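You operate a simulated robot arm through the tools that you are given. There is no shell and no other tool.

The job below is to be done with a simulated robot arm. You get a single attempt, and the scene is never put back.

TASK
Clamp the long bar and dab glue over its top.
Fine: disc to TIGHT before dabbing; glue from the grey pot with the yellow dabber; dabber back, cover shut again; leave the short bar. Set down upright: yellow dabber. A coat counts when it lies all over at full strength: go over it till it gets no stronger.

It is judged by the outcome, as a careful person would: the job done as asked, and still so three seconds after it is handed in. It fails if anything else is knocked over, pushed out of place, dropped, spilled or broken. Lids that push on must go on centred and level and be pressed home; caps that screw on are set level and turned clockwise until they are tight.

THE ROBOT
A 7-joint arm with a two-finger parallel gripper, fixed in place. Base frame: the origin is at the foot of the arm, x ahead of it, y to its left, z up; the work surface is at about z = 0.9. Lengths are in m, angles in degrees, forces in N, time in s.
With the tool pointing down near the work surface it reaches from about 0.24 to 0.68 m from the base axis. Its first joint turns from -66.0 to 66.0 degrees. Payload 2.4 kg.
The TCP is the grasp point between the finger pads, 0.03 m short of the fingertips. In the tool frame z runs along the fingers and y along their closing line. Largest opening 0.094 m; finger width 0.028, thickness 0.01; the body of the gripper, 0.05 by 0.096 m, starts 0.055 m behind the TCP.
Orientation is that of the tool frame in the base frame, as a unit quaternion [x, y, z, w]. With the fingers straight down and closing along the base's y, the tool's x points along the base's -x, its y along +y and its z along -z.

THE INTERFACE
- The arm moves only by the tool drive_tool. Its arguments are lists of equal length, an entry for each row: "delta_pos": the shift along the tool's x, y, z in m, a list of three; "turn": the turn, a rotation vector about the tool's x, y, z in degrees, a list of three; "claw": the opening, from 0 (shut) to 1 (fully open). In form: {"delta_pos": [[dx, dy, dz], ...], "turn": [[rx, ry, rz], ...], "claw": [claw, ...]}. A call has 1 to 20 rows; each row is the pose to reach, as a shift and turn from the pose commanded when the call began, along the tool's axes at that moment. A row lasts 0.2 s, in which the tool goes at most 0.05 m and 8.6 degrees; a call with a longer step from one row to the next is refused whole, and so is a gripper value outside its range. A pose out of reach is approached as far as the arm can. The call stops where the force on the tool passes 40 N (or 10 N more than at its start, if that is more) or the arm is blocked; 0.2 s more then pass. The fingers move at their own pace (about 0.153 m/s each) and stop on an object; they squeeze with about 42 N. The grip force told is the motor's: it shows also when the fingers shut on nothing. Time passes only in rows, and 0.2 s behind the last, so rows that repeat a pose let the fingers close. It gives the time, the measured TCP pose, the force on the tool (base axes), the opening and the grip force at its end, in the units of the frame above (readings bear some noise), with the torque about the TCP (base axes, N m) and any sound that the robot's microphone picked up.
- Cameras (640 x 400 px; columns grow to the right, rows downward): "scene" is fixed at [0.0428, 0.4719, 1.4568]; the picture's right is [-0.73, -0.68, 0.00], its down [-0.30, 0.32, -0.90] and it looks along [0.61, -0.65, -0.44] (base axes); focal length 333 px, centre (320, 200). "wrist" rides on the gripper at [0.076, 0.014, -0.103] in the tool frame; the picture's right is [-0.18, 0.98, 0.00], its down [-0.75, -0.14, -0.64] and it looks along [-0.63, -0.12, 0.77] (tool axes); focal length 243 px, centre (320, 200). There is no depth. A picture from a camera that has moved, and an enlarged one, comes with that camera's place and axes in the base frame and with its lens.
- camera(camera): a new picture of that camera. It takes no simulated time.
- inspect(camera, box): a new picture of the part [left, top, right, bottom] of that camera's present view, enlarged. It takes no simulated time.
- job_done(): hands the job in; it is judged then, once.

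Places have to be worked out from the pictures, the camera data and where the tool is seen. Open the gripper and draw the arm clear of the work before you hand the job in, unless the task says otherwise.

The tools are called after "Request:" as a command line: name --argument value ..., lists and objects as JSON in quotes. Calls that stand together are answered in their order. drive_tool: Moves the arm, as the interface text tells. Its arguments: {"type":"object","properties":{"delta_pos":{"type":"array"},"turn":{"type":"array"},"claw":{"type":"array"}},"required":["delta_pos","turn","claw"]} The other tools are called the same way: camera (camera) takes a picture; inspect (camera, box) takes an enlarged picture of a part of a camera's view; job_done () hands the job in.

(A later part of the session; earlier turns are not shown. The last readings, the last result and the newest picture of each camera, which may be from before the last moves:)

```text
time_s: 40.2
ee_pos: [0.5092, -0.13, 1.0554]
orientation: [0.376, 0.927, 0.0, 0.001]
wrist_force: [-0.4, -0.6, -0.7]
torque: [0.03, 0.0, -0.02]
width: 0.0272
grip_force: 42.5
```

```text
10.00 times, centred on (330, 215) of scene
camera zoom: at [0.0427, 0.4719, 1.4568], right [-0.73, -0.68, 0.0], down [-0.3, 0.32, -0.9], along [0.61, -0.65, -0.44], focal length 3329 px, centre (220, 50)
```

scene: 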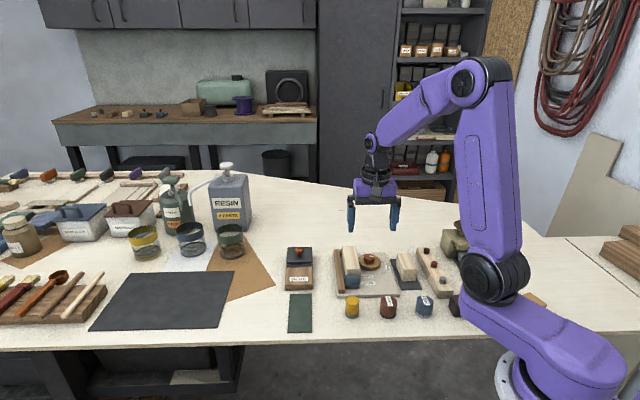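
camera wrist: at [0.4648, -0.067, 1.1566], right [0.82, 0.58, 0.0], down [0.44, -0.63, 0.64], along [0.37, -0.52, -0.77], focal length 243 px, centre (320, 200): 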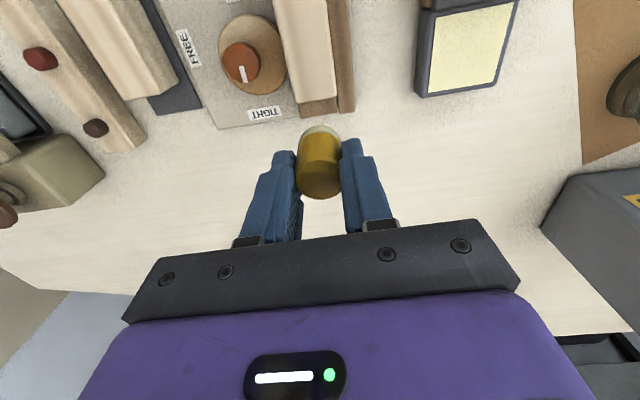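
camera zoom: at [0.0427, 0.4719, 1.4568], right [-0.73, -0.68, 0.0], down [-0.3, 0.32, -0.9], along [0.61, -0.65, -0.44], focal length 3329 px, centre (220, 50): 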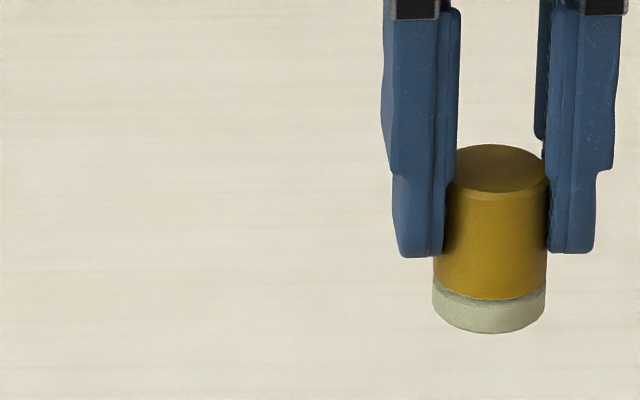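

I enlarge just the spot where the dab landed versus the rest of the bar to compare colours.

Request:
inspect --camera "wrist" --box '[270, 0, 350, 50]'

Request:
inspect --camera "scene" --box '[344, 243, 376, 275]'

```text
8.00 times, centred on (310, 25) of wrist
camera zoom: at [0.4648, -0.067, 1.1566], right [0.82, 0.58, 0.0], down [0.44, -0.63, 0.64], along [0.37, -0.52, -0.77], focal length 1941 px, centre (400, 1600)
```

zoom: 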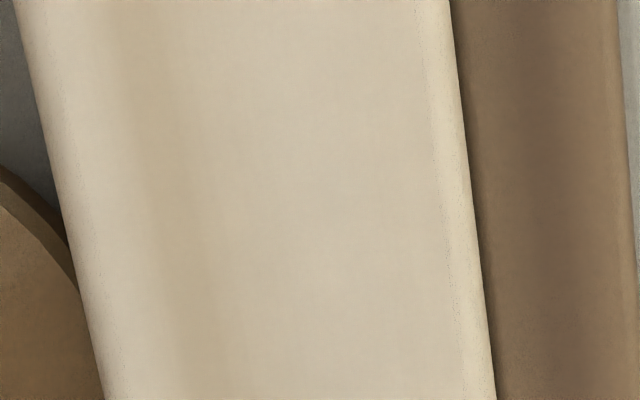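

```text
12.50 times, centred on (360, 259) of scene
camera zoom: at [0.0427, 0.4719, 1.4568], right [-0.73, -0.68, 0.0], down [-0.3, 0.32, -0.9], along [0.61, -0.65, -0.44], focal length 4162 px, centre (-180, -538)
```

zoom: 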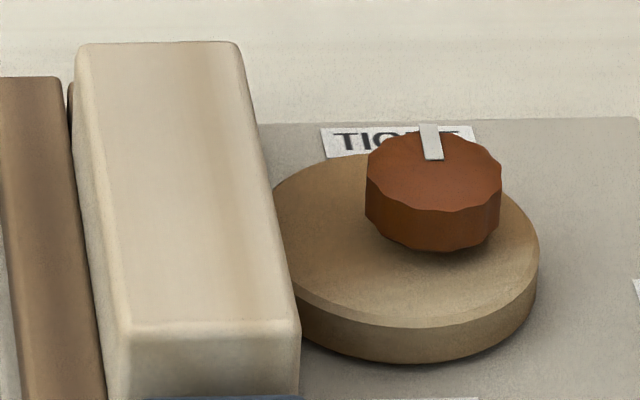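

There may be a faint film, but it's too weak to judge. I'll do a proper pass of dabs along one side of the bar, pressing a little firmer.

Request:
drive_tool --delta_pos '[[0.04, -0.003, 0.03], [0.023, -0.0062, 0.05], [0.023, -0.0062, 0.0566], [0.023, -0.0062, 0.0568], [0.023, -0.0062, 0.051], [0.037, -0.006, 0.051], [0.037, -0.006, 0.0566], [0.037, -0.006, 0.0568], [0.037, -0.006, 0.051], [0.051, -0.0057, 0.051], [0.051, -0.0057, 0.0566], [0.051, -0.0057, 0.0568], [0.051, -0.0057, 0.051], [0.065, -0.0054, 0.051], [0.065, -0.0054, 0.0566], [0.065, -0.0054, 0.0568], [0.065, -0.0054, 0.051], [0.079, -0.0051, 0.051], [0.079, -0.0051, 0.0566], [0.079, -0.0051, 0.0568]]' --turn '[[0, 0, 0], [0, 0, 0], [0, 0, 0], [0, 0, 0], [0, 0, 0], [0, 0, 0], [0, 0, 0], [0, 0, 0], [0, 0, 0], [0, 0, 0], [0, 0, 0], [0, 0, 0], [0, 0, 0], [0, 0, 0], [0, 0, 0], [0, 0, 0], [0, 0, 0], [0, 0, 0], [0, 0, 0], [0, 0, 0]]' --claw '[0.2, 0.2, 0.2, 0.2, 0.2, 0.2, 0.2, 0.2, 0.2, 0.2, 0.2, 0.2, 0.2, 0.2, 0.2, 0.2, 0.2, 0.2, 0.2, 0.2]'

Request:
inspect --camera "scene" --box '[325, 220, 405, 300]'

Request:
inspect --camera "wrist" --box '[220, 50, 420, 200]'

```text
time_s: 44.4
ee_pos: [0.448, -0.0778, 0.9986]
orientation: [0.375, 0.927, 0.0, 0.0]
wrist_force: [-0.6, 0.1, 3.2]
torque: [-0.01, 0.0, 0.04]
width: 0.0273
grip_force: 42.0
```

```text
5.00 times, centred on (365, 260) of scene
camera zoom: at [0.0427, 0.4719, 1.4568], right [-0.73, -0.68, 0.0], down [-0.3, 0.32, -0.9], along [0.61, -0.65, -0.44], focal length 1665 px, centre (95, -100)
```

zoom: 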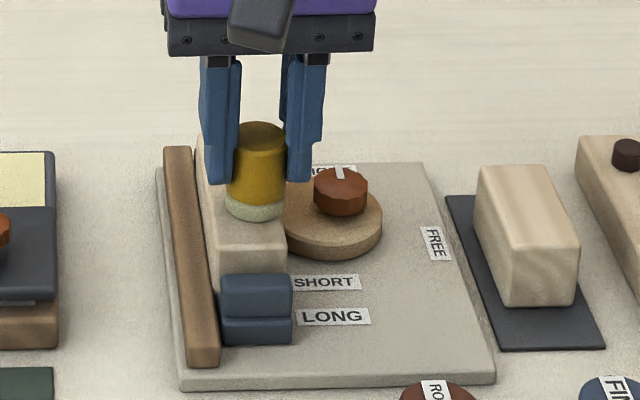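

```text
2.67 times, centred on (320, 125) of wrist
camera zoom: at [0.4039, -0.0153, 1.0999], right [0.82, 0.58, 0.0], down [0.44, -0.63, 0.64], along [0.37, -0.52, -0.77], focal length 647 px, centre (320, 400)
```

zoom: 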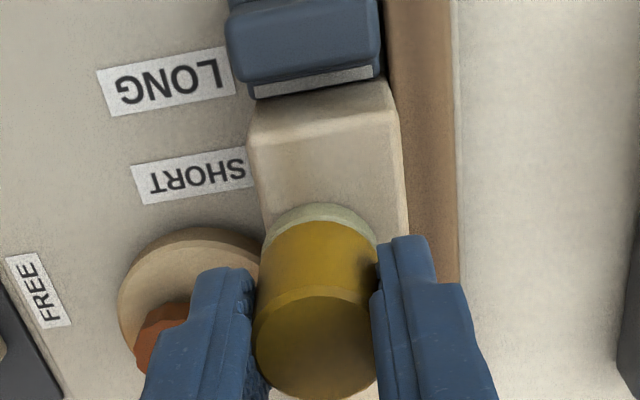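

Dabbing works at 3–6 N; the stop's fin is ~15 mm beyond the bar's near end, so a small overhang there is safe. I continue with the near end and start back along the other side.

Request:
drive_tool --delta_pos '[[0, 0, -0.0058], [0.014, 0.0003, -0.0058], [0.014, 0.0003, 0.0003], [0.014, 0.0003, 0.0006], [0.014, 0.0003, -0.0058], [0.022, 0.0004, -0.0058], [0.022, 0.0004, 0.0003], [0.022, 0.0004, 0.0006], [0.022, 0.0004, -0.0058], [0.022, 0.0124, -0.0058], [0.022, 0.0124, 0.0003], [0.022, 0.0124, 0.0006], [0.022, 0.0124, -0.0058], [0.009, 0.0122, -0.0058], [0.009, 0.0122, 0.0003], [0.009, 0.0122, 0.0006], [0.009, 0.0122, -0.0058], [-0.005, 0.0119, -0.0058], [-0.005, 0.0119, 0.0003], [-0.005, 0.0119, 0.0006]]' --turn '[[0, 0, 0], [0, 0, 0], [0, 0, 0], [0, 0, 0], [0, 0, 0], [0, 0, 0], [0, 0, 0], [0, 0, 0], [0, 0, 0], [0, 0, 0], [0, 0, 0], [0, 0, 0], [0, 0, 0], [0, 0, 0], [0, 0, 0], [0, 0, 0], [0, 0, 0], [0, 0, 0], [0, 0, 0], [0, 0, 0]]' --claw '[0.2, 0.2, 0.2, 0.2, 0.2, 0.2, 0.2, 0.2, 0.2, 0.2, 0.2, 0.2, 0.2, 0.2, 0.2, 0.2, 0.2, 0.2, 0.2, 0.2]'

Request:
inspect --camera "scene" --box '[335, 230, 395, 290]'

Request:
inspect --camera "wrist" --box '[220, 50, 420, 200]'

```text
time_s: 48.6
ee_pos: [0.4602, -0.074, 0.9977]
orientation: [0.376, 0.927, 0.001, 0.001]
wrist_force: [-1.8, 0.2, 12.2]
torque: [0.0, 0.09, 0.03]
width: 0.0279
grip_force: 42.2
```

```text
6.67 times, centred on (365, 260) of scene
camera zoom: at [0.0425, 0.4719, 1.4568], right [-0.73, -0.68, 0.0], down [-0.3, 0.32, -0.9], along [0.61, -0.65, -0.44], focal length 2220 px, centre (20, -200)
```

zoom: 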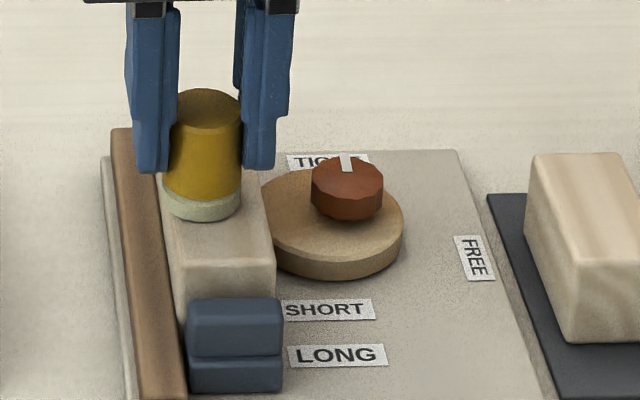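

```text
2.67 times, centred on (320, 125) of wrist
camera zoom: at [0.4155, -0.0105, 1.0994], right [0.82, 0.58, 0.0], down [0.44, -0.63, 0.64], along [0.37, -0.52, -0.77], focal length 647 px, centre (320, 400)
```

zoom: 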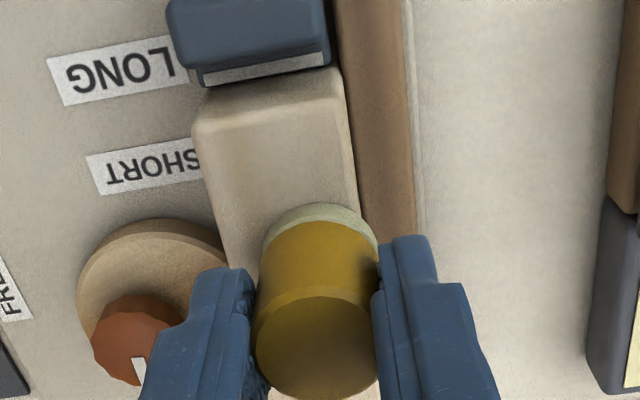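

The bar's top already looks a shade different from the short bar's. I finish this side toward the far end and then lift away for a look.

Request:
drive_tool --delta_pos '[[0, 0, -0.006], [-0.014, -0.0003, -0.006], [-0.014, -0.0003, -0.0004], [-0.014, -0.0003, -0.0002], [-0.014, -0.0003, -0.006], [-0.028, -0.0006, -0.006], [-0.028, -0.0006, -0.0004], [-0.028, -0.0006, -0.0002], [-0.028, -0.0006, -0.006], [-0.042, -0.0009, -0.006], [-0.042, -0.0009, -0.0004], [-0.042, -0.0009, -0.0002], [-0.042, -0.0009, -0.006], [-0.052, -0.0011, -0.006], [-0.052, -0.0011, -0.0004], [-0.052, -0.0011, -0.0002], [-0.052, -0.0011, -0.006], [-0.07, 0, -0.03], [-0.09, 0.0, -0.06], [-0.1, 0.0, -0.09]]' --turn '[[0, 0, 0], [0, 0, 0], [0, 0, 0], [0, 0, 0], [0, 0, 0], [0, 0, 0], [0, 0, 0], [0, 0, 0], [0, 0, 0], [0, 0, 0], [0, 0, 0], [0, 0, 0], [0, 0, 0], [0, 0, 0], [0, 0, 0], [0, 0, 0], [0, 0, 0], [0, 0, 0], [0, 0, 0], [0, 0, 0]]' --claw '[0.2, 0.2, 0.2, 0.2, 0.2, 0.2, 0.2, 0.2, 0.2, 0.2, 0.2, 0.2, 0.2, 0.2, 0.2, 0.2, 0.2, 0.2, 0.2, 0.2]'

Request:
camera --camera "wrist"

Request:
inspect --camera "wrist" --box '[240, 0, 380, 110]'

Request:
inspect --camera "scene" --box '[335, 235, 425, 295]'

Request:
inspect --camera "scene" --box '[300, 180, 400, 240]'

```text
time_s: 52.8
ee_pos: [0.5322, -0.1422, 1.0881]
orientation: [0.375, 0.927, 0.0, 0.0]
wrist_force: [-0.3, 0.4, 0.4]
torque: [0.01, -0.02, 0.01]
width: 0.0276
grip_force: 42.3
```

```text
taken
camera wrist: at [0.4873, -0.0795, 1.1891], right [0.82, 0.58, 0.0], down [0.44, -0.63, 0.64], along [0.37, -0.52, -0.77], focal length 243 px, centre (320, 200)
```

wrist: 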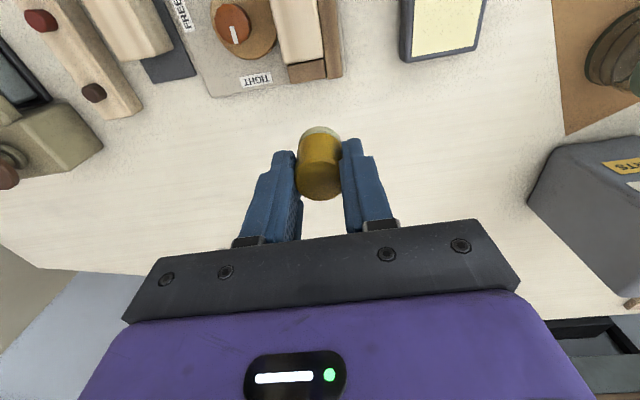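

```text
3.64 times, centred on (310, 55) of wrist
camera zoom: at [0.4873, -0.0795, 1.1891], right [0.82, 0.58, 0.0], down [0.44, -0.63, 0.64], along [0.37, -0.52, -0.77], focal length 882 px, centre (356, 727)
```

zoom: 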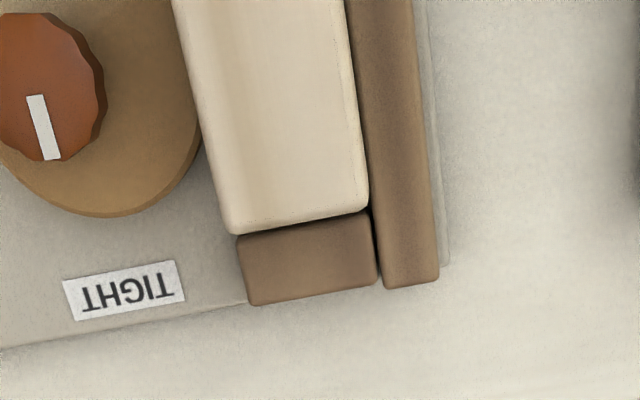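

```text
6.67 times, centred on (380, 265) of scene
camera zoom: at [0.0428, 0.4719, 1.4568], right [-0.73, -0.68, 0.0], down [-0.3, 0.32, -0.9], along [0.61, -0.65, -0.44], focal length 2220 px, centre (-80, -233)
```

zoom: 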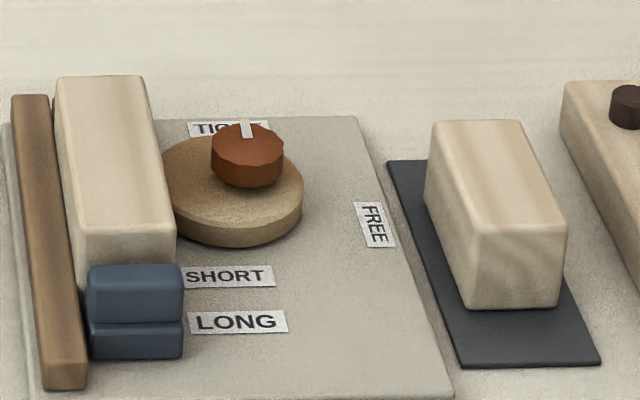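

```text
6.40 times, centred on (350, 210) of scene
camera zoom: at [0.0428, 0.4719, 1.4568], right [-0.73, -0.68, 0.0], down [-0.3, 0.32, -0.9], along [0.61, -0.65, -0.44], focal length 2131 px, centre (128, 136)
```

zoom: 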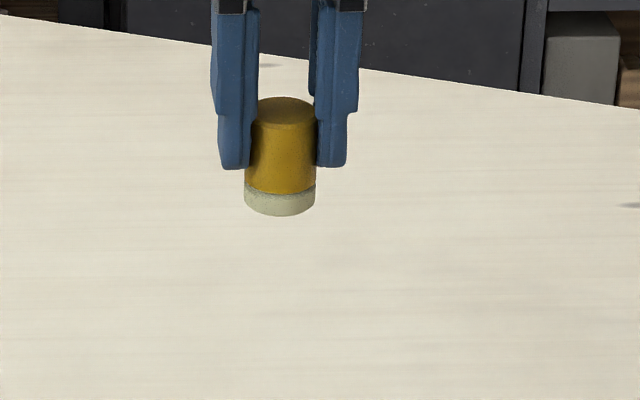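

I can't see a distinct coat yet; I enlarge the bar top strongly and compare with the short bar's top.

Request:
inspect --camera "wrist" --box '[262, 0, 346, 70]'

Request:
inspect --camera "scene" --box '[345, 243, 370, 275]'

Request:
inspect --camera "scene" --box '[398, 248, 428, 284]'

```text
5.71 times, centred on (304, 35) of wrist
camera zoom: at [0.4873, -0.0795, 1.1891], right [0.82, 0.58, 0.0], down [0.44, -0.63, 0.64], along [0.37, -0.52, -0.77], focal length 1386 px, centre (411, 1143)
```

zoom: 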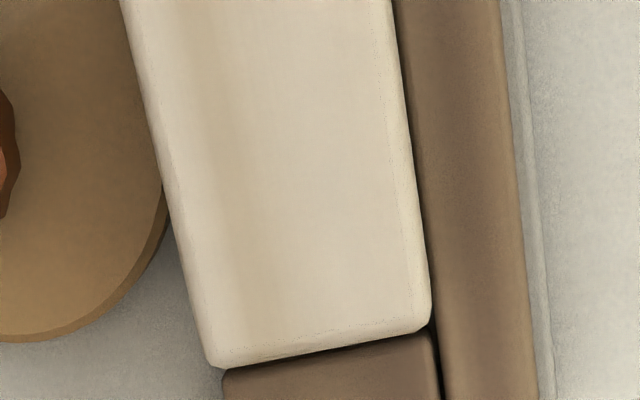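

```text
12.50 times, centred on (358, 259) of scene
camera zoom: at [0.0428, 0.4719, 1.4568], right [-0.73, -0.68, 0.0], down [-0.3, 0.32, -0.9], along [0.61, -0.65, -0.44], focal length 4162 px, centre (-149, -538)
```

zoom: 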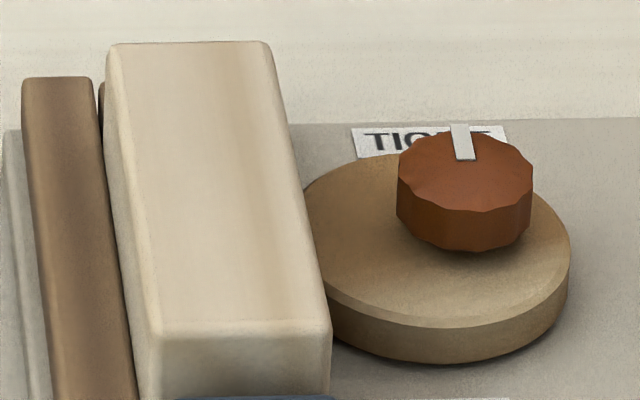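

```text
11.11 times, centred on (413, 266) of scene
camera zoom: at [0.0428, 0.4719, 1.4568], right [-0.73, -0.68, 0.0], down [-0.3, 0.32, -0.9], along [0.61, -0.65, -0.44], focal length 3699 px, centre (-713, -533)
```

zoom: 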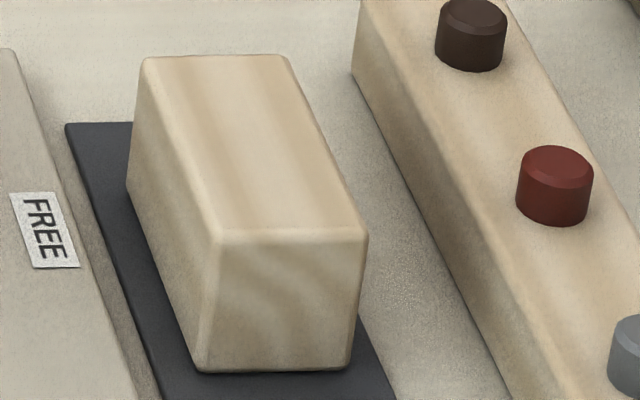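

The long bar's top might have a thin pale film, but I want certainty. I press five times on one spot toward the far end, then back off and look for a difference.

Request:
drive_tool --delta_pos '[[0.03, -0.003, 0.04], [0.066, -0.0068, 0.08], [0.066, -0.0068, 0.0896], [0.066, -0.0068, 0.09], [0.066, -0.0068, 0.085], [0.066, -0.0068, 0.0896], [0.066, -0.0068, 0.09], [0.066, -0.0068, 0.085], [0.066, -0.0068, 0.0896], [0.066, -0.0068, 0.09], [0.066, -0.0068, 0.085], [0.066, -0.0068, 0.0896], [0.066, -0.0068, 0.09], [0.066, -0.0068, 0.085], [0.066, -0.0068, 0.0896], [0.066, -0.0068, 0.09], [0.066, -0.0068, 0.085], [0.04, -0.0068, 0.06], [0.01, 0, 0.03], [0, 0, 0.0]]' --turn '[[0, 0, 0], [0, 0, 0], [0, 0, 0], [0, 0, 0], [0, 0, 0], [0, 0, 0], [0, 0, 0], [0, 0, 0], [0, 0, 0], [0, 0, 0], [0, 0, 0], [0, 0, 0], [0, 0, 0], [0, 0, 0], [0, 0, 0], [0, 0, 0], [0, 0, 0], [0, 0, 0], [0, 0, 0], [0, 0, 0]]' --claw '[0.2, 0.2, 0.2, 0.2, 0.2, 0.2, 0.2, 0.2, 0.2, 0.2, 0.2, 0.2, 0.2, 0.2, 0.2, 0.2, 0.2, 0.2, 0.2, 0.2]'

Request:
inspect --camera "wrist" --box '[262, 0, 346, 70]'

Request:
inspect --camera "scene" --box '[345, 243, 370, 275]'

Request:
inspect --camera "scene" --box '[300, 180, 400, 240]'

```text
refused: row 2 steps farther than a row can; nothing moved
```

```text
5.71 times, centred on (304, 35) of wrist
camera zoom: at [0.4873, -0.0795, 1.1891], right [0.82, 0.58, 0.0], down [0.44, -0.63, 0.64], along [0.37, -0.52, -0.77], focal length 1386 px, centre (411, 1143)
```

zoom: 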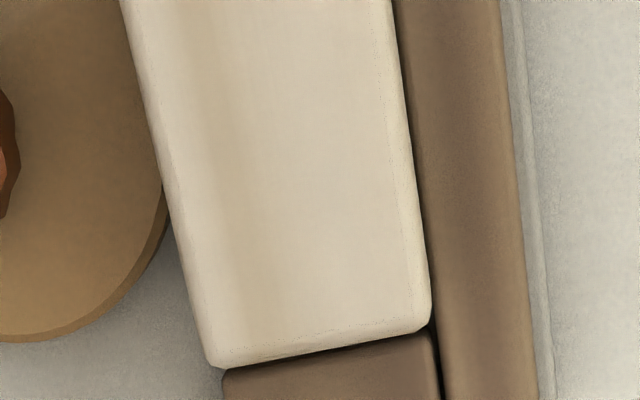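

```text
12.50 times, centred on (358, 259) of scene
camera zoom: at [0.0428, 0.4719, 1.4568], right [-0.73, -0.68, 0.0], down [-0.3, 0.32, -0.9], along [0.61, -0.65, -0.44], focal length 4162 px, centre (-149, -538)
```

zoom: 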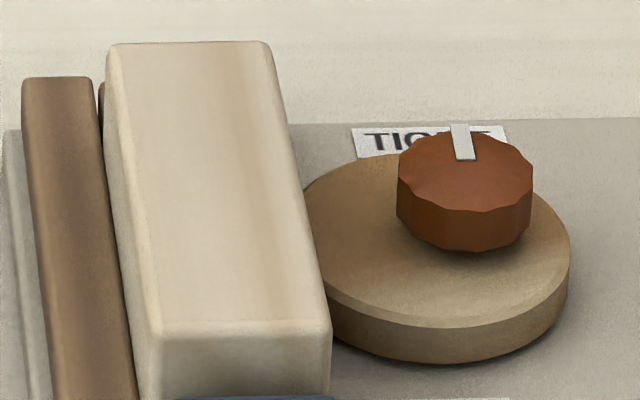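

```text
6.40 times, centred on (350, 210) of scene
camera zoom: at [0.0428, 0.4719, 1.4568], right [-0.73, -0.68, 0.0], down [-0.3, 0.32, -0.9], along [0.61, -0.65, -0.44], focal length 2131 px, centre (128, 136)
```

zoom: 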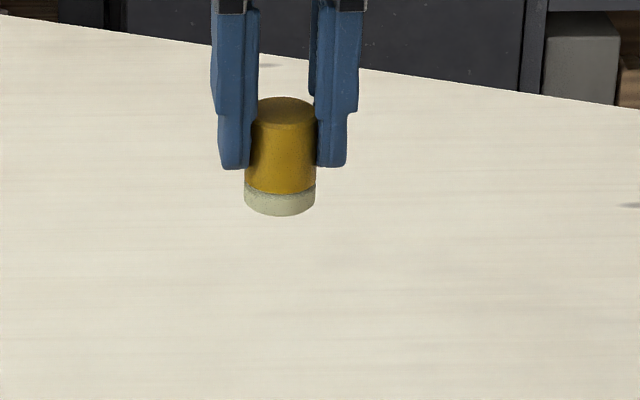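

The call was refused for too long a step; I resend it with shorter approach steps.

Request:
drive_tool --delta_pos '[[0.022, -0.002, 0.03], [0.044, -0.0045, 0.06], [0.066, -0.0068, 0.084], [0.066, -0.0068, 0.0896], [0.066, -0.0068, 0.09], [0.066, -0.0068, 0.085], [0.066, -0.0068, 0.0896], [0.066, -0.0068, 0.09], [0.066, -0.0068, 0.085], [0.066, -0.0068, 0.0896], [0.066, -0.0068, 0.09], [0.066, -0.0068, 0.085], [0.066, -0.0068, 0.0896], [0.066, -0.0068, 0.09], [0.066, -0.0068, 0.085], [0.044, -0.0068, 0.06], [0.022, -0.003, 0.03], [0, 0, 0.0]]' --turn '[[0, 0, 0], [0, 0, 0], [0, 0, 0], [0, 0, 0], [0, 0, 0], [0, 0, 0], [0, 0, 0], [0, 0, 0], [0, 0, 0], [0, 0, 0], [0, 0, 0], [0, 0, 0], [0, 0, 0], [0, 0, 0], [0, 0, 0], [0, 0, 0], [0, 0, 0], [0, 0, 0]]' --claw '[0.2, 0.2, 0.2, 0.2, 0.2, 0.2, 0.2, 0.2, 0.2, 0.2, 0.2, 0.2, 0.2, 0.2, 0.2, 0.2, 0.2, 0.2]'

Request:
inspect --camera "wrist" --box '[262, 0, 346, 70]'

Request:
inspect --camera "scene" --box '[345, 243, 370, 275]'

Request:
inspect --camera "scene" --box '[300, 180, 400, 240]'

```text
time_s: 56.6
ee_pos: [0.5314, -0.1437, 1.0874]
orientation: [0.375, 0.927, 0.0, -0.002]
wrist_force: [-0.2, -0.7, 0.0]
torque: [-0.01, 0.0, -0.02]
width: 0.0276
grip_force: 42.9
```

```text
5.71 times, centred on (304, 35) of wrist
camera zoom: at [0.4883, -0.0808, 1.1895], right [0.82, 0.58, 0.0], down [0.44, -0.63, 0.64], along [0.37, -0.52, -0.77], focal length 1386 px, centre (411, 1143)
```

zoom: 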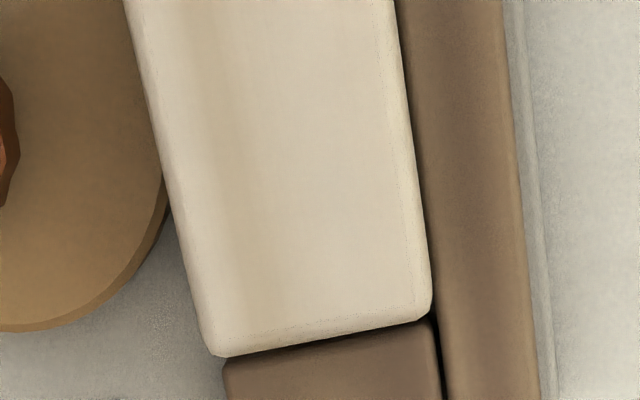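

```text
12.50 times, centred on (358, 259) of scene
camera zoom: at [0.0428, 0.4719, 1.4568], right [-0.73, -0.68, 0.0], down [-0.3, 0.32, -0.9], along [0.61, -0.65, -0.44], focal length 4162 px, centre (-149, -538)
```

zoom: 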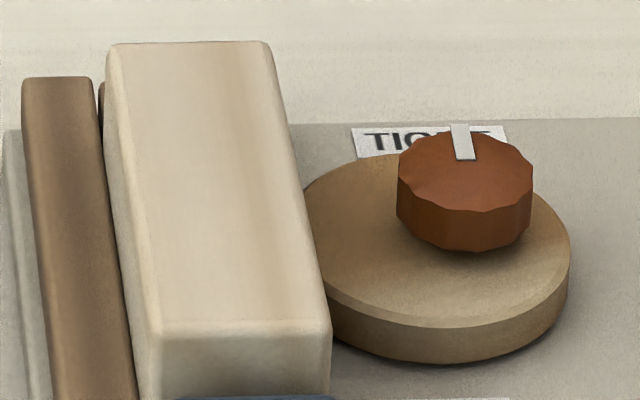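

```text
6.40 times, centred on (350, 210) of scene
camera zoom: at [0.0428, 0.4719, 1.4568], right [-0.73, -0.68, 0.0], down [-0.3, 0.32, -0.9], along [0.61, -0.65, -0.44], focal length 2131 px, centre (128, 136)
```

zoom: 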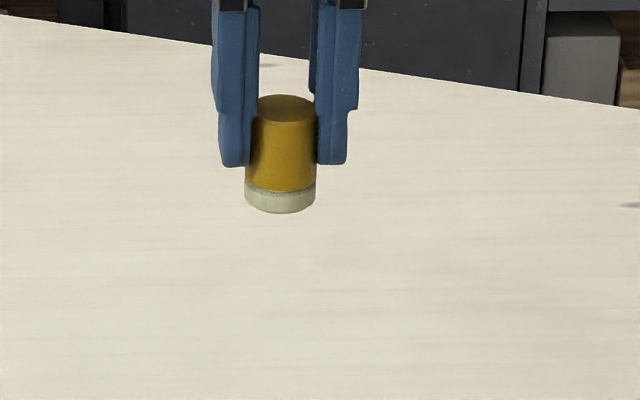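

No visible spot. Perhaps the dabber gave up its glue early or works better with rubbing; I return to the pot and reload, pressing a bit longer.

Request:
drive_tool --delta_pos '[[0.012, 0.03, 0], [0.024, 0.061, 0], [0.036, 0.091, 0.01], [0.0475, 0.1214, 0.03], [0.0475, 0.1214, 0.07], [0.0475, 0.1214, 0.105], [0.0475, 0.1214, 0.1115], [0.0475, 0.1214, 0.113], [0.0475, 0.1214, 0.1133], [0.0475, 0.1214, 0.1133], [0.0475, 0.1214, 0.1133]]' --turn '[[0, 0, 0], [0, 0, 0], [0, 0, 0], [0, 0, 0], [0, 0, 0], [0, 0, 0], [0, 0, 0], [0, 0, 0], [0, 0, 0], [0, 0, 0], [0, 0, 0]]' --claw '[0.2, 0.2, 0.2, 0.2, 0.2, 0.2, 0.2, 0.2, 0.2, 0.2, 0.2]'

Request:
inspect --camera "scene" --box '[275, 220, 335, 280]'

```text
time_s: 59.0
ee_pos: [0.5809, -0.0222, 0.975]
orientation: [0.376, 0.927, 0.0, -0.001]
wrist_force: [-1.1, 0.7, 0.1]
torque: [0.02, 0.01, 0.0]
width: 0.0277
grip_force: 41.8
```

```text
6.67 times, centred on (305, 250) of scene
camera zoom: at [0.0428, 0.4719, 1.4568], right [-0.73, -0.68, 0.0], down [-0.3, 0.32, -0.9], along [0.61, -0.65, -0.44], focal length 2220 px, centre (420, -133)
```

zoom: 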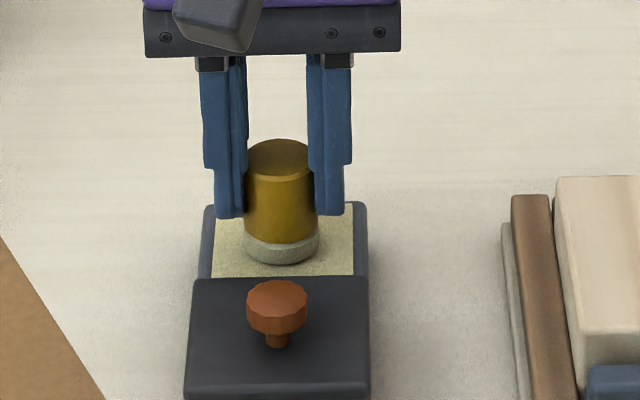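

The dabber has crept up in the grip by a millimetre or two, so recent dabs may barely have touched. I press on down in half-millimetre rows to real contact.

Request:
drive_tool --delta_pos '[[0, 0, 0.0005], [0, 0, 0.001], [0, 0, 0.0015], [0, 0, 0.002]]' --turn '[[0, 0, 0], [0, 0, 0], [0, 0, 0], [0, 0, 0]]' --claw '[0.0, 0.0, 0.0, 0.0]'

Request:
inspect --camera "wrist" --box '[240, 80, 400, 200]'

```text
time_s: 60.0
ee_pos: [0.5822, -0.0233, 0.9743]
orientation: [0.376, 0.927, 0.0, 0.001]
wrist_force: [-1.6, -0.5, 9.9]
torque: [-0.02, 0.09, 0.03]
width: 0.0276
grip_force: 41.9
```

```text
3.33 times, centred on (320, 140) of wrist
camera zoom: at [0.5382, 0.04, 1.0748], right [0.82, 0.58, 0.0], down [0.44, -0.63, 0.64], along [0.37, -0.52, -0.77], focal length 809 px, centre (320, 400)
```

zoom: 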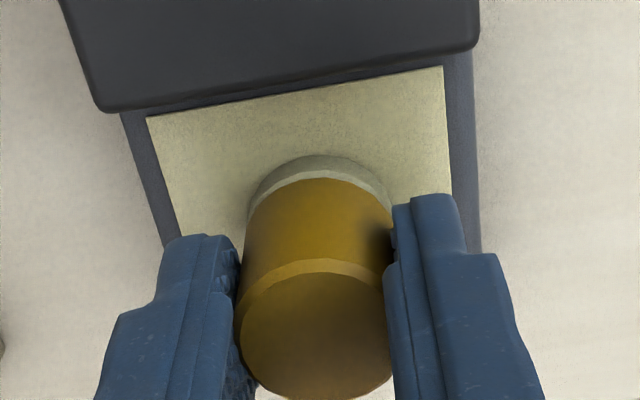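

Contact at ~10 N, dabber reloaded. Back to the bar's middle, creeping down to contact with the new offset.

Request:
drive_tool --delta_pos '[[0, 0, -0.03], [0, 0, -0.06], [0.0096, -0.032, -0.06], [0.0193, -0.064, -0.06], [0.0289, -0.096, -0.06], [0.0385, -0.1282, -0.06], [0.0385, -0.1282, -0.04], [0.0385, -0.1282, -0.03], [0.0385, -0.1282, -0.0275], [0.0385, -0.1282, -0.0265], [0.0385, -0.1282, -0.0258]]' --turn '[[0, 0, 0], [0, 0, 0], [0, 0, 0], [0, 0, 0], [0, 0, 0], [0, 0, 0], [0, 0, 0], [0, 0, 0], [0, 0, 0], [0, 0, 0], [0, 0, 0]]' --claw '[0.0, 0.0, 0.0, 0.0, 0.0, 0.0, 0.0, 0.0, 0.0, 0.0, 0.0]'

Request:
inspect --camera "scene" --box '[335, 230, 395, 290]'

```text
time_s: 62.4
ee_pos: [0.4644, -0.0872, 0.9977]
orientation: [0.376, 0.927, 0.0, 0.0]
wrist_force: [-1.2, 0.3, 5.1]
torque: [0.01, 0.06, -0.02]
width: 0.0274
grip_force: 41.9
```

```text
6.67 times, centred on (365, 260) of scene
camera zoom: at [0.0427, 0.4719, 1.4568], right [-0.73, -0.68, 0.0], down [-0.3, 0.32, -0.9], along [0.61, -0.65, -0.44], focal length 2220 px, centre (20, -200)
```

zoom: 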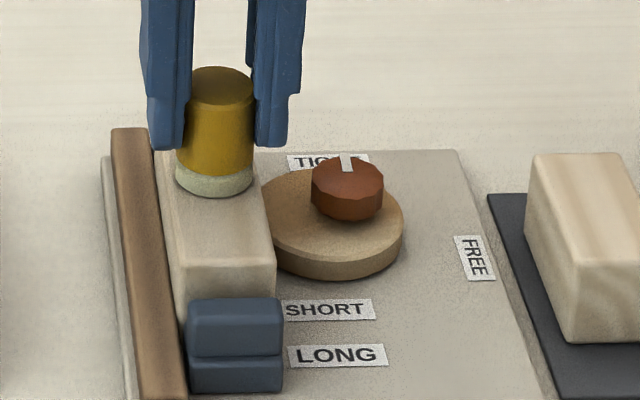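

5 N contact on the bar. I rub slowly along the bar toward the near end (30 mm) keeping light contact and check the force and the look.

Request:
drive_tool --delta_pos '[[0.005, 0.0, 0], [0.01, 0, 0], [0.015, 0, 0], [0.02, 0.0, 0], [0.025, 0.0, 0], [0.03, 0.0, 0]]' --turn '[[0, 0, 0], [0, 0, 0], [0, 0, 0], [0, 0, 0], [0, 0, 0], [0, 0, 0]]' --claw '[0.0, 0.0, 0.0, 0.0, 0.0, 0.0]'

Request:
drive_tool --delta_pos '[[0, 0, -0.01], [-0.03, 0, -0.03], [-0.065, 0, -0.05], [-0.095, 0, -0.08], [-0.11, 0, -0.09]]' --turn '[[0, 0, 0], [0, 0, 0], [0, 0, 0], [0, 0, 0], [0, 0, 0]]' --claw '[0.0, 0.0, 0.0, 0.0, 0.0]'

Request:
inspect --camera "scene" --box '[345, 243, 370, 275]'

Request:
inspect --camera "scene" --box '[335, 235, 425, 295]'

Request:
inspect --camera "wrist" --box '[262, 0, 346, 70]'

```text
time_s: 63.8
ee_pos: [0.4437, -0.0669, 0.9976]
orientation: [0.375, 0.927, 0.0, -0.001]
wrist_force: [0.3, -0.8, 0.8]
torque: [-0.04, 0.01, -0.01]
width: 0.0276
grip_force: 42.5
```

```text
time_s: 65.0
ee_pos: [0.5216, -0.1428, 1.0887]
orientation: [0.375, 0.927, -0.001, 0.0]
wrist_force: [0.2, 0.0, -0.3]
torque: [-0.03, -0.01, 0.03]
width: 0.0277
grip_force: 42.3
```

```text
12.50 times, centred on (358, 259) of scene
camera zoom: at [0.0428, 0.4719, 1.4568], right [-0.73, -0.68, 0.0], down [-0.3, 0.32, -0.9], along [0.61, -0.65, -0.44], focal length 4162 px, centre (-149, -538)
```

zoom: 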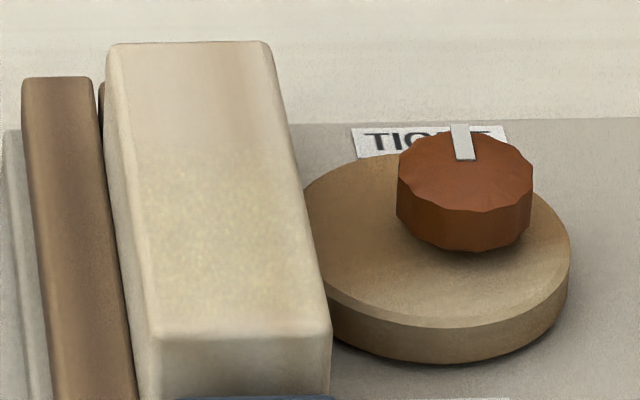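

```text
6.67 times, centred on (380, 265) of scene
camera zoom: at [0.0428, 0.4719, 1.4568], right [-0.73, -0.68, 0.0], down [-0.3, 0.32, -0.9], along [0.61, -0.65, -0.44], focal length 2220 px, centre (-80, -233)
```

zoom: 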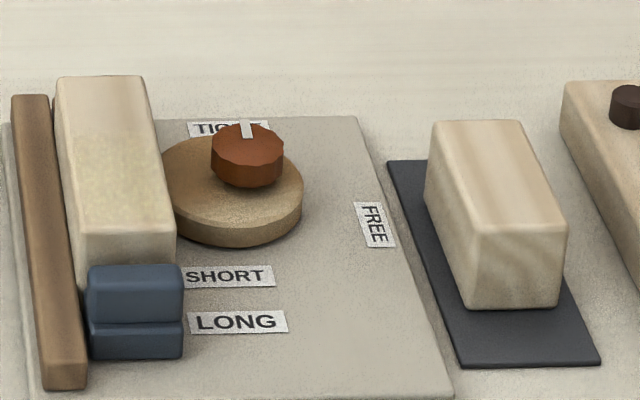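

```text
5.71 times, centred on (304, 35) of wrist
camera zoom: at [0.4778, -0.0804, 1.1903], right [0.82, 0.58, 0.0], down [0.44, -0.63, 0.64], along [0.37, -0.52, -0.77], focal length 1386 px, centre (411, 1143)
```

zoom: 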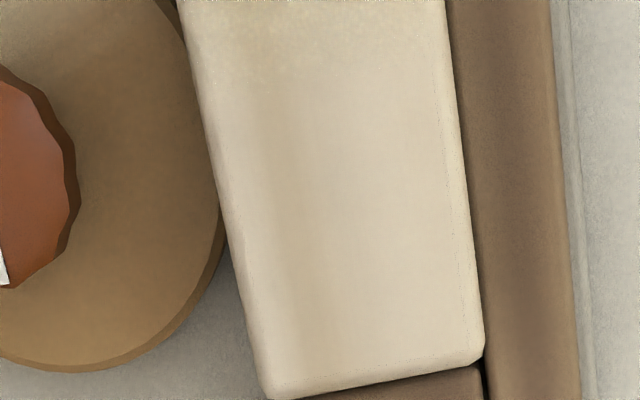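

Rubbing does deposit: a yellowish tint now shows from the middle to the near end. So I'll stroke in lanes over the whole top, keeping about 5 N. First the centre lane from the far end.

Request:
drive_tool --delta_pos '[[0.02, 0, 0.04], [0.038, 0, 0.08], [0.038, 0, 0.0894], [0.038, 0, 0.09], [0.045, 0, 0.0902], [0.052, 0, 0.0902], [0.059, 0, 0.0902], [0.066, 0, 0.0902], [0.073, 0, 0.0902], [0.08, 0, 0.0902]]' --turn '[[0, 0, 0], [0, 0, 0], [0, 0, 0], [0, 0, 0], [0, 0, 0], [0, 0, 0], [0, 0, 0], [0, 0, 0], [0, 0, 0], [0, 0, 0]]' --claw '[0.0, 0.0, 0.0, 0.0, 0.0, 0.0, 0.0, 0.0, 0.0, 0.0]'

Request:
inspect --camera "scene" --box '[335, 230, 395, 290]'

```text
time_s: 67.2
ee_pos: [0.4656, -0.0879, 0.9987]
orientation: [0.375, 0.927, 0.0, 0.001]
wrist_force: [2.9, -3.0, 8.9]
torque: [-0.15, -0.17, -0.01]
width: 0.0274
grip_force: 42.3
```

```text
6.67 times, centred on (365, 260) of scene
camera zoom: at [0.0427, 0.4718, 1.4568], right [-0.73, -0.68, 0.0], down [-0.3, 0.32, -0.9], along [0.61, -0.65, -0.44], focal length 2220 px, centre (20, -200)
```

zoom: 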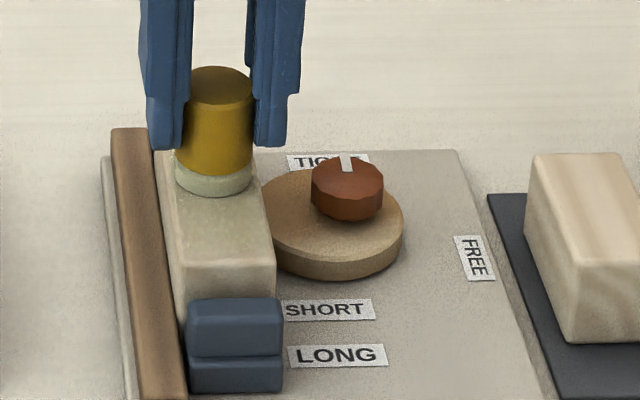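

Good contact (9 N normal, 4 N drag). Continue this lane to the near end.

Request:
drive_tool --delta_pos '[[0.007, 0.0, 0], [0.014, 0, 0], [0.021, 0, 0], [0.028, 0.0, 0], [0.035, 0.0, 0], [0.042, 0.0, 0]]' --turn '[[0, 0, 0], [0, 0, 0], [0, 0, 0], [0, 0, 0], [0, 0, 0], [0, 0, 0]]' --claw '[0.0, 0.0, 0.0, 0.0, 0.0, 0.0]'

Request:
inspect --camera "wrist" --box '[220, 50, 420, 200]'

Request:
inspect --camera "scene" --box '[335, 230, 395, 290]'

```text
time_s: 68.6
ee_pos: [0.4364, -0.0592, 0.9969]
orientation: [0.375, 0.927, -0.001, 0.001]
wrist_force: [2.5, -4.5, 14.6]
torque: [-0.3, -0.18, 0.0]
width: 0.0277
grip_force: 42.1
```

```text
2.67 times, centred on (320, 125) of wrist
camera zoom: at [0.3912, 0.004, 1.0993], right [0.82, 0.58, 0.0], down [0.44, -0.63, 0.64], along [0.37, -0.52, -0.77], focal length 647 px, centre (320, 400)
```

zoom: 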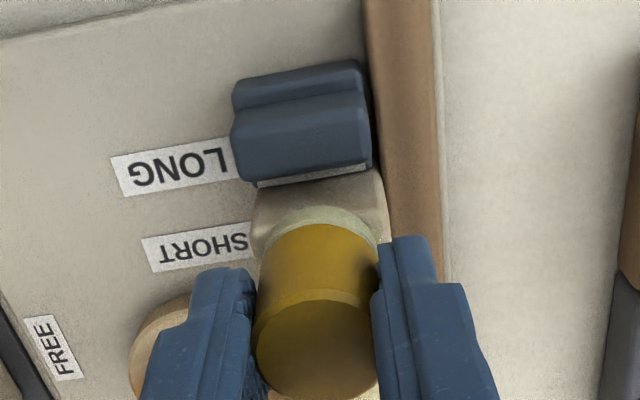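

```text
6.67 times, centred on (365, 260) of scene
camera zoom: at [0.0427, 0.4718, 1.4568], right [-0.73, -0.68, 0.0], down [-0.3, 0.32, -0.9], along [0.61, -0.65, -0.44], focal length 2220 px, centre (20, -200)
```

zoom: 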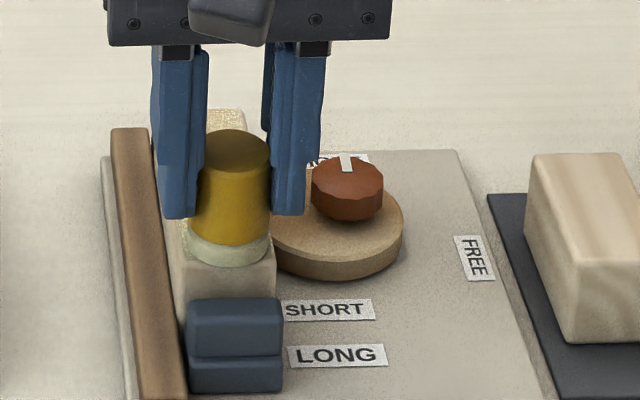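

The far half already shows the yellowish coat. I ease off slightly and return along the disc-side lane.

Request:
drive_tool --delta_pos '[[0, -0.0045, -0.0005], [0, -0.0087, -0.0007], [-0.007, -0.0088, -0.0007], [-0.014, -0.009, -0.0007], [-0.021, -0.0091, -0.0007], [-0.028, -0.0093, -0.0007], [-0.035, -0.0094, -0.0007], [-0.042, -0.0095, -0.0007], [-0.049, -0.0097, -0.0007], [-0.056, -0.0098, -0.0007], [-0.063, -0.01, -0.0007], [-0.07, -0.0101, -0.0007], [-0.077, -0.0103, -0.0007], [-0.084, -0.0104, -0.0007]]' --turn '[[0, 0, 0], [0, 0, 0], [0, 0, 0], [0, 0, 0], [0, 0, 0], [0, 0, 0], [0, 0, 0], [0, 0, 0], [0, 0, 0], [0, 0, 0], [0, 0, 0], [0, 0, 0], [0, 0, 0], [0, 0, 0]]' --claw '[0.0, 0.0, 0.0, 0.0, 0.0, 0.0, 0.0, 0.0, 0.0, 0.0, 0.0, 0.0, 0.0, 0.0]'

Request:
inspect --camera "scene" --box '[335, 230, 395, 290]'

Request:
inspect --camera "wrist" --box '[220, 50, 420, 200]'

```text
time_s: 71.6
ee_pos: [0.488, -0.1244, 0.9983]
orientation: [0.375, 0.927, -0.001, 0.0]
wrist_force: [-0.2, -0.1, -1.2]
torque: [-0.01, -0.02, 0.03]
width: 0.0275
grip_force: 42.0
```

```text
6.67 times, centred on (365, 260) of scene
camera zoom: at [0.0428, 0.4719, 1.4568], right [-0.73, -0.68, 0.0], down [-0.3, 0.32, -0.9], along [0.61, -0.65, -0.44], focal length 2220 px, centre (20, -200)
```

zoom: 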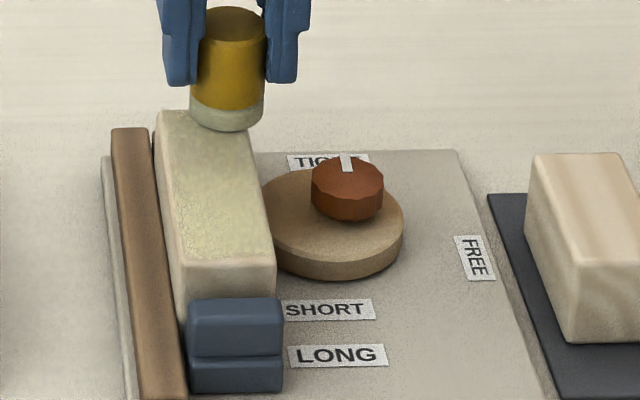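

```text
2.67 times, centred on (320, 125) of wrist
camera zoom: at [0.444, -0.0618, 1.1001], right [0.82, 0.58, 0.0], down [0.44, -0.63, 0.64], along [0.37, -0.52, -0.77], focal length 647 px, centre (320, 400)
```

zoom: 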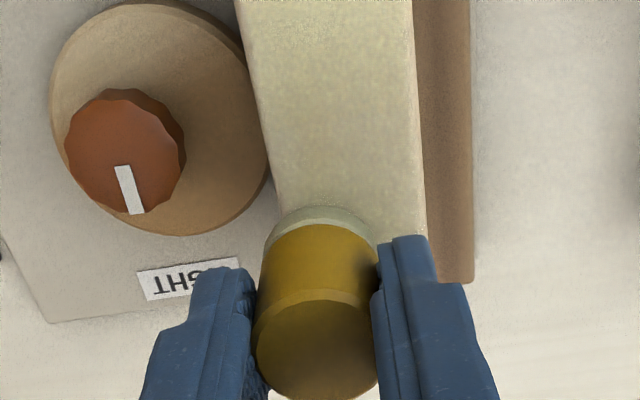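

The coat is clearly visible now, blotchy pale yellow. Contact was lost at the far end (dabber crept up a little again), so I reload at the pot and re-measure the contact height.

Request:
drive_tool --delta_pos '[[0, 0, -0.03], [0, 0, -0.05], [0.001, 0.045, -0.05], [0.002, 0.09, -0.05], [0.0035, 0.1386, -0.05], [0.0035, 0.1386, -0.02], [0.0035, 0.1386, 0.01], [0.0035, 0.1386, 0.02], [0.0035, 0.1386, 0.0235], [0.0035, 0.1386, 0.0245], [0.0035, 0.1386, 0.0252]]' --turn '[[0, 0, 0], [0, 0, 0], [0, 0, 0], [0, 0, 0], [0, 0, 0], [0, 0, 0], [0, 0, 0], [0, 0, 0], [0, 0, 0], [0, 0, 0], [0, 0, 0]]' --claw '[0.0, 0.0, 0.0, 0.0, 0.0, 0.0, 0.0, 0.0, 0.0, 0.0, 0.0]'

Request:
inspect --camera "scene" --box '[275, 220, 335, 280]'

Request:
inspect --camera "scene" --box '[335, 235, 405, 295]'

```text
time_s: 74.0
ee_pos: [0.5823, -0.0229, 0.9739]
orientation: [0.376, 0.927, -0.001, 0.0]
wrist_force: [-0.3, 0.1, 1.2]
torque: [-0.03, 0.03, 0.02]
width: 0.0275
grip_force: 42.3
```

```text
6.67 times, centred on (305, 250) of scene
camera zoom: at [0.0427, 0.4719, 1.4568], right [-0.73, -0.68, 0.0], down [-0.3, 0.32, -0.9], along [0.61, -0.65, -0.44], focal length 2220 px, centre (420, -133)
```

zoom: 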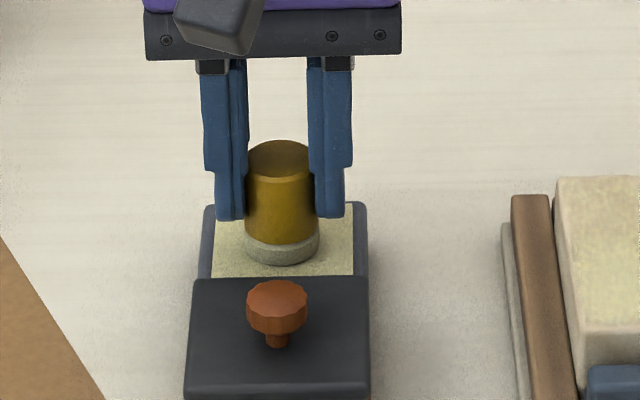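

```text
6.67 times, centred on (370, 265) of scene
camera zoom: at [0.0427, 0.4719, 1.4568], right [-0.73, -0.68, 0.0], down [-0.3, 0.32, -0.9], along [0.61, -0.65, -0.44], focal length 2220 px, centre (-13, -233)
```

zoom: 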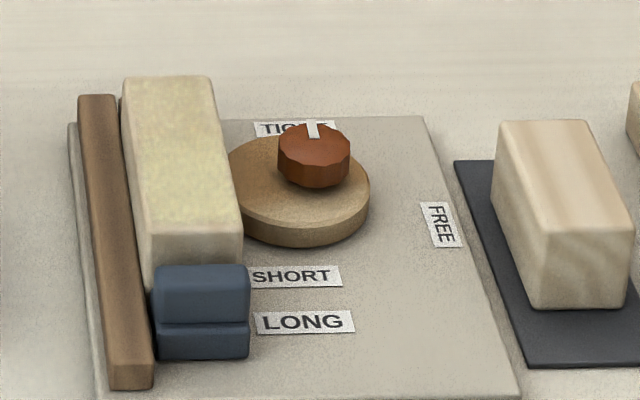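

Light contact (1 N) with the pad. I press slightly and rub a few millimetres in the glue to load well, then lift.

Request:
drive_tool --delta_pos '[[0, 0, 0.0006], [0.006, 0, 0.0006], [0.006, 0.005, 0.0006], [-0.005, 0.005, 0.0006], [-0.005, -0.005, 0.0006], [0, 0, 0.0006], [0, 0, 0.0006]]' --turn '[[0, 0, 0], [0, 0, 0], [0, 0, 0], [0, 0, 0], [0, 0, 0], [0, 0, 0], [0, 0, 0]]' --claw '[0.0, 0.0, 0.0, 0.0, 0.0, 0.0, 0.0]'

Request:
inspect --camera "scene" --box '[275, 220, 335, 280]'

```text
time_s: 75.6
ee_pos: [0.5823, -0.0239, 0.9719]
orientation: [0.377, 0.926, 0.0, 0.001]
wrist_force: [-0.1, -5.8, 16.2]
torque: [-0.28, -0.05, -0.01]
width: 0.0276
grip_force: 42.6
```

```text
6.67 times, centred on (305, 250) of scene
camera zoom: at [0.0425, 0.4717, 1.4569], right [-0.73, -0.68, 0.0], down [-0.3, 0.32, -0.9], along [0.61, -0.65, -0.44], focal length 2220 px, centre (420, -133)
```

zoom: 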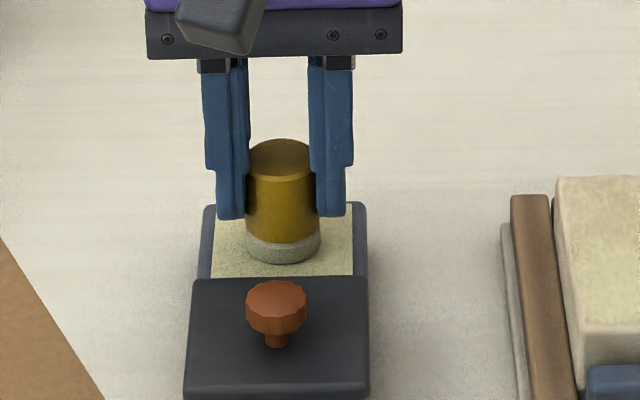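

Loaded (force rose to 16 N while rubbing, so I'll go gentler). Now to the fence-side lane at the far end of the bar, settling a few rows at light contact.

Request:
drive_tool --delta_pos '[[0, 0, -0.03], [0, 0, -0.055], [-0.001, -0.04, -0.055], [-0.002, -0.08, -0.055], [-0.0035, -0.1186, -0.055], [-0.0035, -0.1186, -0.035], [-0.0035, -0.1186, -0.0275], [-0.0035, -0.1186, -0.026], [-0.0035, -0.1186, -0.0255], [-0.0035, -0.1186, -0.0255], [-0.0035, -0.1186, -0.0255]]' --turn '[[0, 0, 0], [0, 0, 0], [0, 0, 0], [0, 0, 0], [0, 0, 0], [0, 0, 0], [0, 0, 0], [0, 0, 0], [0, 0, 0], [0, 0, 0], [0, 0, 0]]' --claw '[0.0, 0.0, 0.0, 0.0, 0.0, 0.0, 0.0, 0.0, 0.0, 0.0, 0.0]'

Request:
inspect --camera "scene" --box '[335, 230, 395, 290]'

Request:
inspect --camera "wrist" --box '[220, 50, 420, 200]'

```text
time_s: 78.0
ee_pos: [0.5023, -0.1108, 0.9974]
orientation: [0.376, 0.927, 0.001, 0.0]
wrist_force: [0.1, 0.2, 0.1]
torque: [-0.03, -0.02, 0.0]
width: 0.0274
grip_force: 41.9
```

```text
6.67 times, centred on (365, 260) of scene
camera zoom: at [0.0428, 0.4719, 1.4568], right [-0.73, -0.68, 0.0], down [-0.3, 0.32, -0.9], along [0.61, -0.65, -0.44], focal length 2220 px, centre (20, -200)
```

zoom: 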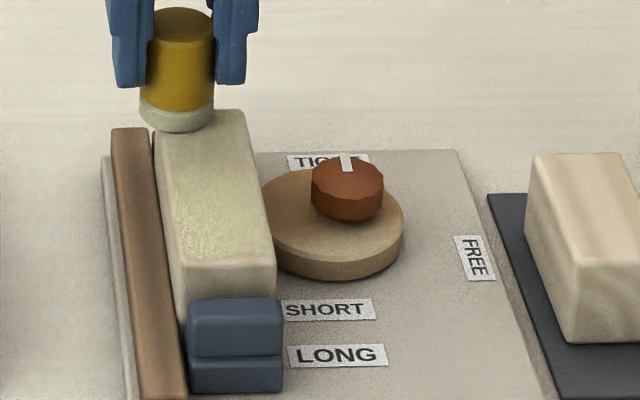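

```text
2.67 times, centred on (320, 125) of wrist
camera zoom: at [0.4582, -0.0477, 1.0997], right [0.82, 0.58, 0.0], down [0.44, -0.63, 0.64], along [0.37, -0.52, -0.77], focal length 647 px, centre (320, 400)
```

zoom: 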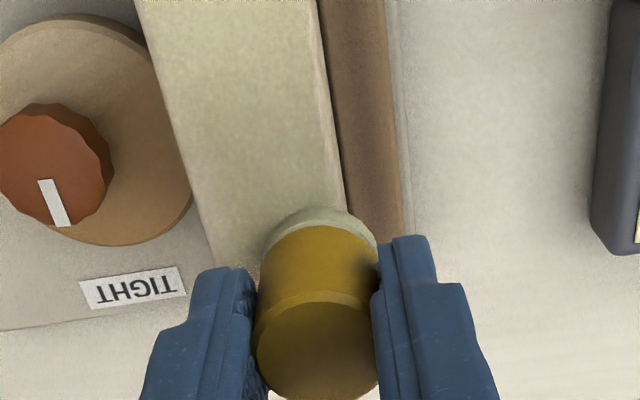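

No touch yet; half-millimetre steps with settling time.

Request:
drive_tool --delta_pos '[[0, 0, 0.0004], [0, 0, 0.0008], [0, 0, 0.001], [0, 0, 0.001], [0, 0, 0.001]]' --turn '[[0, 0, 0], [0, 0, 0], [0, 0, 0], [0, 0, 0], [0, 0, 0]]' --claw '[0.0, 0.0, 0.0, 0.0, 0.0]'

```text
time_s: 79.2
ee_pos: [0.502, -0.1112, 0.9975]
orientation: [0.375, 0.927, 0.001, 0.001]
wrist_force: [0.3, -1.3, 14.5]
torque: [-0.11, 0.04, -0.01]
width: 0.0279
grip_force: 41.6
```

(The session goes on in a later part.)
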